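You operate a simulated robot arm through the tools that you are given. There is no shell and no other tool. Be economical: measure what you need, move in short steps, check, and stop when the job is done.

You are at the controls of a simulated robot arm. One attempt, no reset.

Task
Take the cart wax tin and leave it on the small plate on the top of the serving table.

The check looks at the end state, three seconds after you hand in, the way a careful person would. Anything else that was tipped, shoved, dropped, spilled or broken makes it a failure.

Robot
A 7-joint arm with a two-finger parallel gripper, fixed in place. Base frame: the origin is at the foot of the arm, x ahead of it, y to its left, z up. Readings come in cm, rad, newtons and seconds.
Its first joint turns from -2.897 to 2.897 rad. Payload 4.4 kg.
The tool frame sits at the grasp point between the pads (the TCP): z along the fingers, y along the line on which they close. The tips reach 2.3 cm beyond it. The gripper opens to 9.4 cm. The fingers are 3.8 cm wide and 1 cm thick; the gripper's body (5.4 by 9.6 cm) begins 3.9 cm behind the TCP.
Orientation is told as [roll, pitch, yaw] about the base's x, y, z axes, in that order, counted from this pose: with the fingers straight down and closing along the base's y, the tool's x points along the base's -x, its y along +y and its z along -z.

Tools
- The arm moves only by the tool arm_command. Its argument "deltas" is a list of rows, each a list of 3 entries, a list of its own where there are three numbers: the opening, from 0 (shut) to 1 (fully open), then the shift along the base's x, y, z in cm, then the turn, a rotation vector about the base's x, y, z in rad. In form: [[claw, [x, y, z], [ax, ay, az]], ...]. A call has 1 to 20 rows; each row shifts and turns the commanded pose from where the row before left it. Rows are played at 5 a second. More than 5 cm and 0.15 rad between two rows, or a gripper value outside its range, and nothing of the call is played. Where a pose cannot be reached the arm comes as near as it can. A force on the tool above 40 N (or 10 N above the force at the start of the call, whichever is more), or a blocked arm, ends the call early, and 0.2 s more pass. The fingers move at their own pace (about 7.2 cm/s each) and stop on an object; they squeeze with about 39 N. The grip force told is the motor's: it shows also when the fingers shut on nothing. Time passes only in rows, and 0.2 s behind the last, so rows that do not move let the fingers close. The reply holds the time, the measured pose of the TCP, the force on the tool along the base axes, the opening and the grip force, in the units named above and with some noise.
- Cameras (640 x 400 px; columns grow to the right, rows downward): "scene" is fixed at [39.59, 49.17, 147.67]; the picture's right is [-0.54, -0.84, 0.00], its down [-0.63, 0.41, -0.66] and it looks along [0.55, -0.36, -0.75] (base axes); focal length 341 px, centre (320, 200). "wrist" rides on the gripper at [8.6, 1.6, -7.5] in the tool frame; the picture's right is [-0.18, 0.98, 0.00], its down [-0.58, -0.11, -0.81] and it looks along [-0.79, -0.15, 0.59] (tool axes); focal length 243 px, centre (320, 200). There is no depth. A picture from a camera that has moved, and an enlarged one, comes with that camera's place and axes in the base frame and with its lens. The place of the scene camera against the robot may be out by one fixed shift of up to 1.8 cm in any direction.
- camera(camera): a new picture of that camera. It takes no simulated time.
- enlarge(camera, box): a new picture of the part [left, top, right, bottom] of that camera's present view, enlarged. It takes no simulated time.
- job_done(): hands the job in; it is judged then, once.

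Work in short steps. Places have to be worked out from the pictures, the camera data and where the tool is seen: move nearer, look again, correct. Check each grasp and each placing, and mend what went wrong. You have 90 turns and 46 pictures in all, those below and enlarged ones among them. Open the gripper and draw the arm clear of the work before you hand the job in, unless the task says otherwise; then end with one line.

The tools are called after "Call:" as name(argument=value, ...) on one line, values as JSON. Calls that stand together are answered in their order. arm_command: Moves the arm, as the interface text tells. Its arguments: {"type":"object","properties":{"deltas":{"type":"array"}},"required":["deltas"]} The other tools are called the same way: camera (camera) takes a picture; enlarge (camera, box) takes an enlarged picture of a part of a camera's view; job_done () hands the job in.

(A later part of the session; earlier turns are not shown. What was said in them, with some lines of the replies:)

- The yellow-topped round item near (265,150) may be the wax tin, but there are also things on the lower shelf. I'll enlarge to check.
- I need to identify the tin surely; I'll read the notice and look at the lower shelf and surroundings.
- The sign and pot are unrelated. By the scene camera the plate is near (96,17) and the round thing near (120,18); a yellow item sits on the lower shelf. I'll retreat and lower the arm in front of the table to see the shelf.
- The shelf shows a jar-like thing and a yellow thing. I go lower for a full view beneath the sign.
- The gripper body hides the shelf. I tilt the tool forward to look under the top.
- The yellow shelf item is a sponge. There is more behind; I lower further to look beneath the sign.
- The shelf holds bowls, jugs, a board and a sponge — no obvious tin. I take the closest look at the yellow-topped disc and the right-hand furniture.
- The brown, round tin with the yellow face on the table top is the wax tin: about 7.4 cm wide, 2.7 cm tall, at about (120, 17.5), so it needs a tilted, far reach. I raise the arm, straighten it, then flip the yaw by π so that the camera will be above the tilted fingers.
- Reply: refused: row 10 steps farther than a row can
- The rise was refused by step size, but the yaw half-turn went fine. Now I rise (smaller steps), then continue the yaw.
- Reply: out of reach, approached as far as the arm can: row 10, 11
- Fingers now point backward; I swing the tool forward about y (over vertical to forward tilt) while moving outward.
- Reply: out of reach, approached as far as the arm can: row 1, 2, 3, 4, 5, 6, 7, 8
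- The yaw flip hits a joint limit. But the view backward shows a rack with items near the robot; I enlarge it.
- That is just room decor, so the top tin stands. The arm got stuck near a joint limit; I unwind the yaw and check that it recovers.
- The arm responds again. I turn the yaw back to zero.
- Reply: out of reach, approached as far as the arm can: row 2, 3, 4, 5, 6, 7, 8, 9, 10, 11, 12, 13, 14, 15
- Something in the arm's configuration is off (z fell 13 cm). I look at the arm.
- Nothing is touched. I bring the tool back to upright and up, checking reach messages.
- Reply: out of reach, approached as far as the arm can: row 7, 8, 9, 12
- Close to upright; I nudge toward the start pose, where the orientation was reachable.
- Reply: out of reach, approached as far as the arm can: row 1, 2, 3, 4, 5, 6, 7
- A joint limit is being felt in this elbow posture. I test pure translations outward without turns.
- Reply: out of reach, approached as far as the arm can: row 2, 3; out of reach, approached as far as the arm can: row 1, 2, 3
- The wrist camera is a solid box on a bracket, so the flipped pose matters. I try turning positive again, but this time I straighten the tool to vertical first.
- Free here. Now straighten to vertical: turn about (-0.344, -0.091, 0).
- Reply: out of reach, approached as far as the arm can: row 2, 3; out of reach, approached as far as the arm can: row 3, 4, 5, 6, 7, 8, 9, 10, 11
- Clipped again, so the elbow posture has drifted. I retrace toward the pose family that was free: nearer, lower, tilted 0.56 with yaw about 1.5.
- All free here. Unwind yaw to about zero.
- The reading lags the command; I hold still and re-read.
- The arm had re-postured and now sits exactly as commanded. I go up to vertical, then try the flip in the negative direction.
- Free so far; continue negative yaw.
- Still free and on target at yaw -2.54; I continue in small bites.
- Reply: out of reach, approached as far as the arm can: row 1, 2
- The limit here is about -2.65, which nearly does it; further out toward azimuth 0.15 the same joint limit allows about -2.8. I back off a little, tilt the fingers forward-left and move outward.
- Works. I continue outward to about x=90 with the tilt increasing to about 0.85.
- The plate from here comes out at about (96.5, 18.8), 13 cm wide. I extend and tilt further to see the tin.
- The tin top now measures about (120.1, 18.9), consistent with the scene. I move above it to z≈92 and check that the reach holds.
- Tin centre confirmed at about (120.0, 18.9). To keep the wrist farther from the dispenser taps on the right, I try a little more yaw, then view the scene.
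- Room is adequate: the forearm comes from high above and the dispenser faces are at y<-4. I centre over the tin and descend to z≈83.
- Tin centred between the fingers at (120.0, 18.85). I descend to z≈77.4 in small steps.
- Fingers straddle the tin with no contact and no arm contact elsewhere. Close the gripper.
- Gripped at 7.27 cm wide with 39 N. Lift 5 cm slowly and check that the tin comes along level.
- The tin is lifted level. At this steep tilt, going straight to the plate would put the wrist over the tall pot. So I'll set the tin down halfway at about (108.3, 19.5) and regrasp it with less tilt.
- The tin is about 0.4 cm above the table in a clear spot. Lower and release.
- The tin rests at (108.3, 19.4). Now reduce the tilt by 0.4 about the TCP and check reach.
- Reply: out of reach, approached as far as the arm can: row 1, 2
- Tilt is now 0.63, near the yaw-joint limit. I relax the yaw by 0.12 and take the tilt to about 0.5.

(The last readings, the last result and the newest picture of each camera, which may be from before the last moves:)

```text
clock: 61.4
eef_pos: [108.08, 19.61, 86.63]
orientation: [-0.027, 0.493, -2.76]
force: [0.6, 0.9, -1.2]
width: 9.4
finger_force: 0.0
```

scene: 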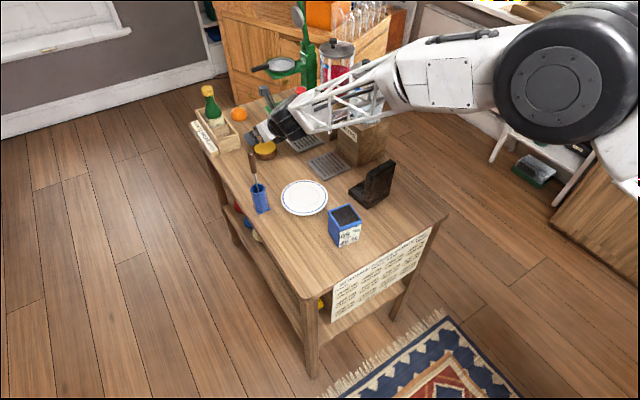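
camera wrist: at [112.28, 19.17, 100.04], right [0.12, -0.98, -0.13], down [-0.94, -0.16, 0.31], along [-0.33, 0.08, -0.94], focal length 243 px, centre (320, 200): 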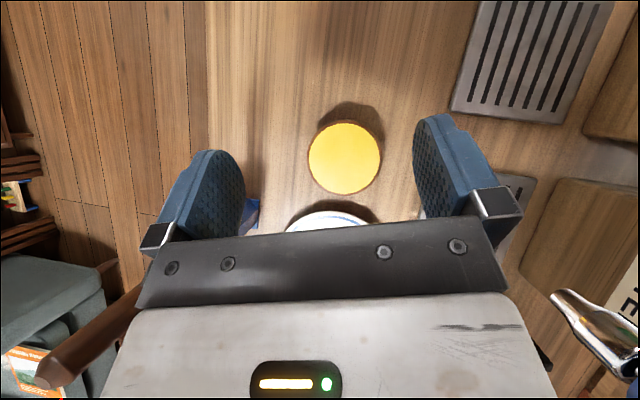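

Reachable at tilt 0.49. Descend over the tin to z≈81.5, verify, then go on.

Call:
arm_command(deltas=[[1, [0.2, -0.2, -2], [0, 0, 0]], [1, [0, 0, -2], [0, 0, 0]], [1, [0, 0, -1.2], [0, 0, 0]], [1, [0, 0, 0], [0, 0, 0]]])

Call:
camera(camera="wrist")

```text
clock: 62.4
eef_pos: [108.26, 19.39, 81.42]
orientation: [-0.027, 0.492, -2.759]
force: [-0.1, -0.3, -0.1]
width: 9.38
finger_force: 0.1
```

```text
12 pictures are left
camera wrist: at [112.8, 19.3, 91.93], right [0.23, -0.97, -0.11], down [-0.86, -0.25, 0.44], along [-0.45, -0.01, -0.89], focal length 243 px, centre (320, 200)
```

wrist: 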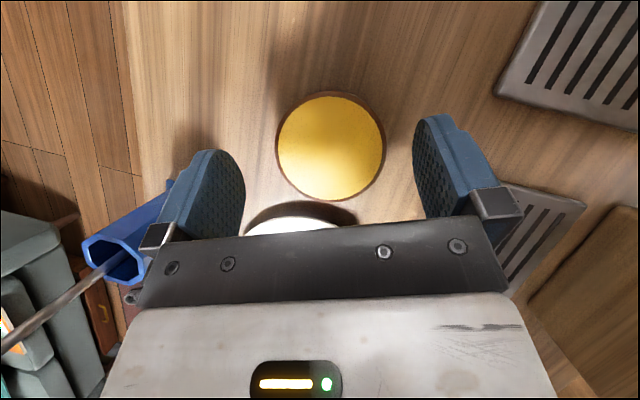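

Centred laterally; the tin is slightly ahead, so I shift +0.3 in x and go down to 77.3, then grip.

Call:
arm_command(deltas=[[1, [0.3, 0, -1.5], [0, 0, 0]], [1, [0, 0, -1.3], [0, 0, 0]], [1, [0, 0, -0.8], [0, 0, 0]], [1, [0, 0, -0.4], [0, 0, 0]], [1, [0, 0, 0], [0, 0, 0]]])

Call:
arm_command(deltas=[[0.6, [0, 0, 0], [0, 0, 0]], [0.3, [0, 0, 0], [0, 0, 0]], [0, [0, 0, 0], [0, 0, 0]], [0, [0, 0, 0], [0, 0, 0]], [0, [0, 0, 0], [0, 0, 0]]])

```text
clock: 63.6
eef_pos: [108.68, 19.46, 77.49]
orientation: [-0.025, 0.491, -2.759]
force: [-0.9, 0.3, -0.2]
width: 9.39
finger_force: 0.0
```

```text
clock: 64.8
eef_pos: [108.62, 19.46, 77.46]
orientation: [-0.026, 0.492, -2.76]
force: [-0.4, -0.5, 1.7]
width: 7.31
finger_force: 39.2
```

Gripped. Lift 8 cm and look.

Call:
arm_command(deltas=[[0, [0, 0, 1], [0, 0, 0]], [0, [0, 0, 2], [0, 0, 0]], [0, [0, 0, 3], [0, 0, 0]], [0, [0, 0, 2], [0, 0, 0]], [0, [0, 0, 0], [0, 0, 0]]])

Call:
camera(camera="wrist")

Call:
camera(camera="scene")

```text
clock: 66.0
eef_pos: [108.6, 19.43, 85.42]
orientation: [-0.026, 0.493, -2.759]
force: [0.1, -0.1, -1.9]
width: 7.29
finger_force: 39.0
```

```text
11 pictures are left
camera wrist: at [113.1, 19.24, 95.95], right [0.23, -0.97, -0.11], down [-0.86, -0.25, 0.44], along [-0.45, 0.0, -0.89], focal length 243 px, centre (320, 200)
```

wrist: 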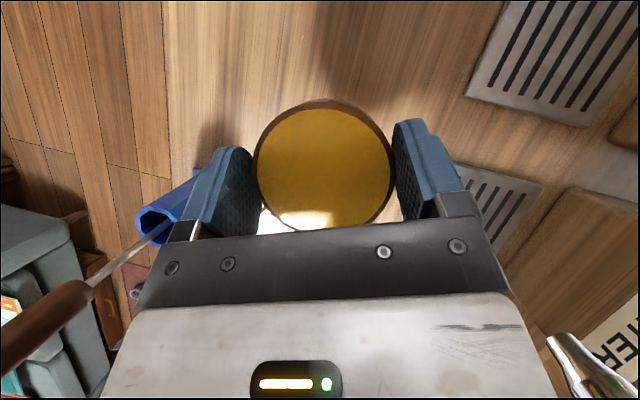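

```text
10 pictures are left
```

scene: 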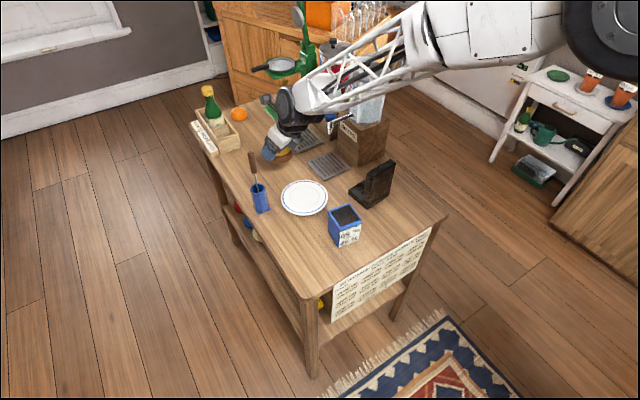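

Tin held level. Move back 12.5 cm above the plate (~96.3, 18.8) at this height, then check both views.

Call:
arm_command(deltas=[[0, [-3, -0.1, 0], [0, 0, 0]], [0, [-3, -0.1, 0], [0, 0, 0]], [0, [-3, -0.2, 0], [0, 0, 0]], [0, [-2, -0.1, 0], [0, 0, 0]], [0, [-1.5, 0, 0], [0, 0, 0]], [0, [0, 0, 0], [0, 0, 0]]])

Call:
camera(camera="wrist")

Call:
enlarge(camera="scene", box=[230, 100, 430, 260])

```text
clock: 67.4
eef_pos: [95.97, 18.99, 85.5]
orientation: [-0.026, 0.491, -2.76]
force: [0.3, 0.3, -0.5]
width: 7.3
finger_force: 39.3
```

```text
9 pictures are left
camera wrist: at [100.61, 18.78, 95.9], right [0.23, -0.97, -0.11], down [-0.86, -0.25, 0.44], along [-0.45, -0.01, -0.89], focal length 243 px, centre (320, 200)
```

wrist: 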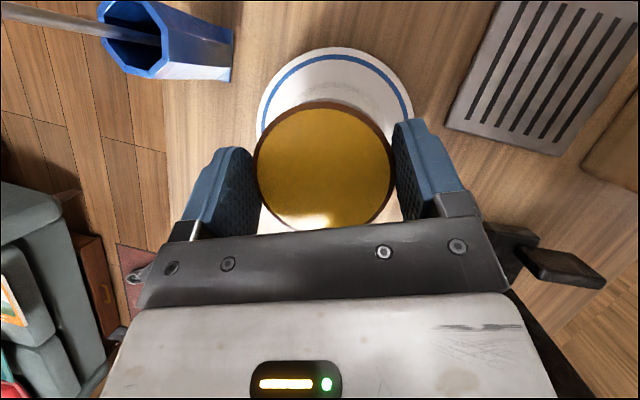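

```text
2.50 times, centred on (330, 180) of scene
camera zoom: at [39.59, 49.17, 147.67], right [-0.54, -0.84, 0.0], down [-0.63, 0.41, -0.66], along [0.55, -0.36, -0.75], focal length 853 px, centre (295, 250)
```

zoom: 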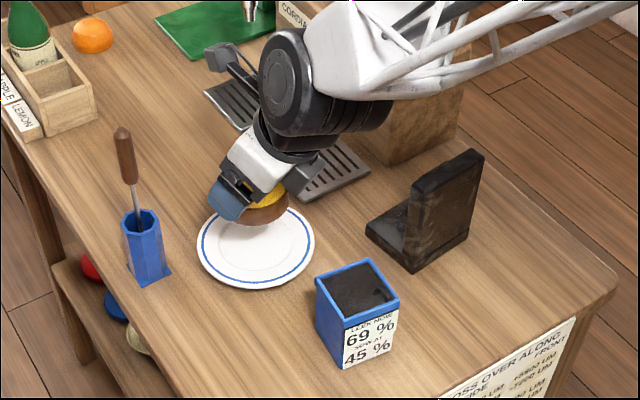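

Three rim points give the plate centre (96.2, 18.8); the tin is over it. Lower to just above the plate.

Call:
arm_command(deltas=[[0, [0, 0, -2], [0, 0, 0]], [0, [0, 0, -1.5], [0, 0, 0]], [0, [0, 0, -1.3], [0, 0, 0]], [0, [0, 0, -0.8], [0, 0, 0]], [0, [0, 0, -0.4], [0, 0, 0]], [0, [0, 0, 0], [0, 0, 0]]])

Call:
enlarge(camera="scene", box=[260, 140, 380, 230])

```text
clock: 68.8
eef_pos: [96.06, 19.07, 79.37]
orientation: [-0.027, 0.491, -2.761]
force: [-0.4, 0.3, -0.6]
width: 7.27
finger_force: 39.0
```

```text
4.44 times, centred on (320, 185) of scene
camera zoom: at [39.59, 49.17, 147.67], right [-0.54, -0.84, 0.0], down [-0.63, 0.41, -0.66], along [0.55, -0.36, -0.75], focal length 1516 px, centre (320, 267)
```

zoom: 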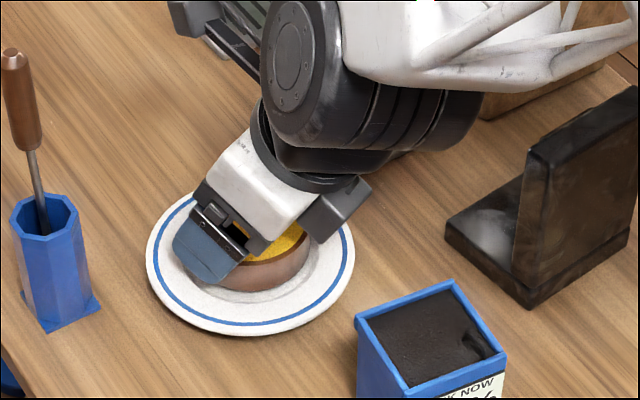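

Well centred and clear of neighbours. Lower in quarter-centimetre steps until light contact.

Call:
arm_command(deltas=[[0, [0, 0, -0.25], [0, 0, 0]], [0, [0, 0, -0.25], [0, 0, 0]], [0, [0, 0, 0], [0, 0, 0]]])

Call:
arm_command(deltas=[[0, [0, 0, -0.2], [0, 0, 0]], [0, [0, 0, 0], [0, 0, 0]]])

```text
clock: 69.6
eef_pos: [96.07, 18.99, 79.0]
orientation: [-0.026, 0.491, -2.759]
force: [-2.6, 0.4, 13.2]
width: 7.3
finger_force: 38.6
```

```text
clock: 70.2
eef_pos: [96.17, 18.92, 78.96]
orientation: [-0.024, 0.494, -2.76]
force: [-1.7, 3.2, 32.3]
width: 7.31
finger_force: 38.9
```

Contact is made (32 N). Ease up 0.25 cm to relieve the load, then check the view.

Call:
arm_command(deltas=[[0, [0, 0, 0.28], [0, 0, 0]], [0, [0, 0, 0], [0, 0, 0]]])

Call:
enlarge(camera="scene", box=[270, 160, 350, 220])

```text
clock: 70.8
eef_pos: [96.07, 18.82, 78.9]
orientation: [-0.026, 0.49, -2.762]
force: [4.7, 0.1, 13.3]
width: 7.31
finger_force: 39.2
```

```text
6.67 times, centred on (310, 190) of scene
camera zoom: at [39.59, 49.17, 147.67], right [-0.54, -0.84, 0.0], down [-0.63, 0.41, -0.66], along [0.55, -0.36, -0.75], focal length 2274 px, centre (387, 267)
```

zoom: 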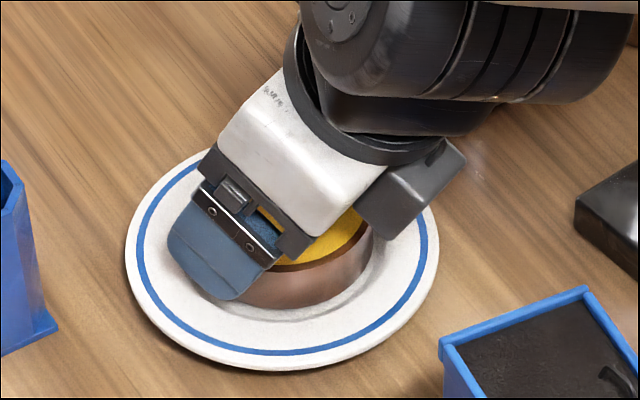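

The tin sits on the plate floor. Ease a touch more, open just enough to free it, and lift straight up.

Call:
arm_command(deltas=[[0, [0, 0, 0.08], [0, 0, 0]], [0, [0, 0, 0], [0, 0, 0]], [0.85, [0, 0, 0], [0, 0, 0]], [0.87, [0, 0, 0], [0, 0, 0]], [0.87, [0, 0, 0], [0, 0, 0]]])

Call:
arm_command(deltas=[[0.87, [0, 0, 0.5], [0, 0, 0]], [0.9, [0, 0, 1], [0, 0, 0]], [1, [0, 0, 2], [0, 0, 0]], [1, [0, 0, 3], [0, 0, 0]], [1, [0, 0, 4], [0, 0, 0]], [1, [0, 0, 0], [0, 0, 0]]])

Call:
enlarge(camera="scene", box=[230, 100, 430, 260])

```text
clock: 72.0
eef_pos: [96.02, 19.02, 79.07]
orientation: [-0.026, 0.492, -2.759]
force: [-0.1, 0.0, 0.3]
width: 8.17
finger_force: 0.0
```

```text
clock: 73.4
eef_pos: [96.19, 18.99, 89.6]
orientation: [-0.027, 0.491, -2.76]
force: [-0.5, 0.5, -0.1]
width: 9.39
finger_force: 0.0
```

```text
2.50 times, centred on (330, 180) of scene
camera zoom: at [39.59, 49.17, 147.67], right [-0.54, -0.84, 0.0], down [-0.63, 0.41, -0.66], along [0.55, -0.36, -0.75], focal length 853 px, centre (295, 250)
```

zoom: 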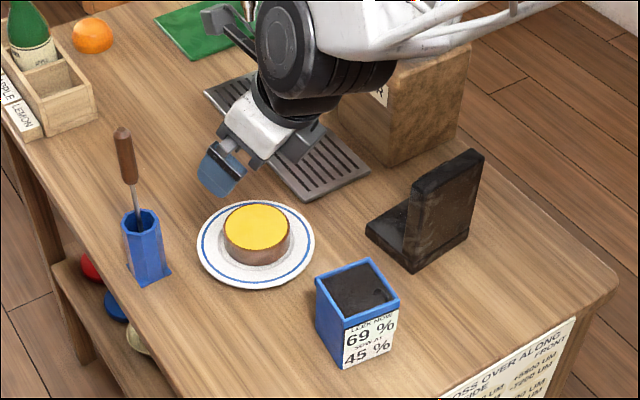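

The tin is flat and centred on the plate. Draw the arm up and back, clear of the table.

Call:
arm_command(deltas=[[1, [0, 0, 4], [0, 0, 0]], [1, [0, 0, 4], [0, 0, 0]], [1, [0, 0, 4], [0, 0, 0]], [1, [0, 0, 4], [0, 0, 0]], [1, [-4.5, 0, 1], [0, 0, 0]], [1, [-4.5, 0, 0], [0, 0, 0]], [1, [-4.5, 0, 0], [0, 0, 0.07]], [1, [-4.5, 0, 0], [0, 0, 0.07]], [1, [-4.5, 0, 0], [0, 0, 0.07]], [1, [-4.5, 0, 0], [0, 0, 0]], [1, [-4.5, 0, 0], [0, 0, 0]], [1, [0, 0, 0], [0, 0, 0]]])

Call:
camera(camera="scene")

```text
clock: 76.0
eef_pos: [64.45, 18.87, 106.61]
orientation: [-0.026, 0.491, -2.549]
force: [0.0, 0.6, -0.2]
width: 9.38
finger_force: 0.0
```

```text
4 pictures are left
```

scene: 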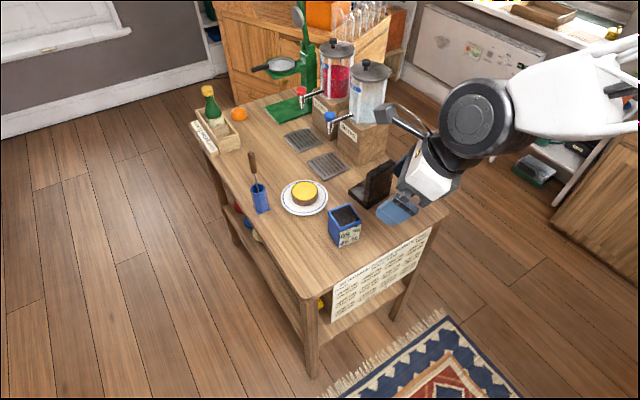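

The tin is on the plate, everything else stands where it was, and the arm is clear with the gripper open. I hand in.

Call:
job_done()

```text
The job is handed in.
```

The cart wax tin is lying flat in the middle of the small plate on top of the serving table, nothing else was moved, and the job is handed in. I took the brown round tin with the yellow face to be the wax tin; I found no label on it and no other tin in the views I had.
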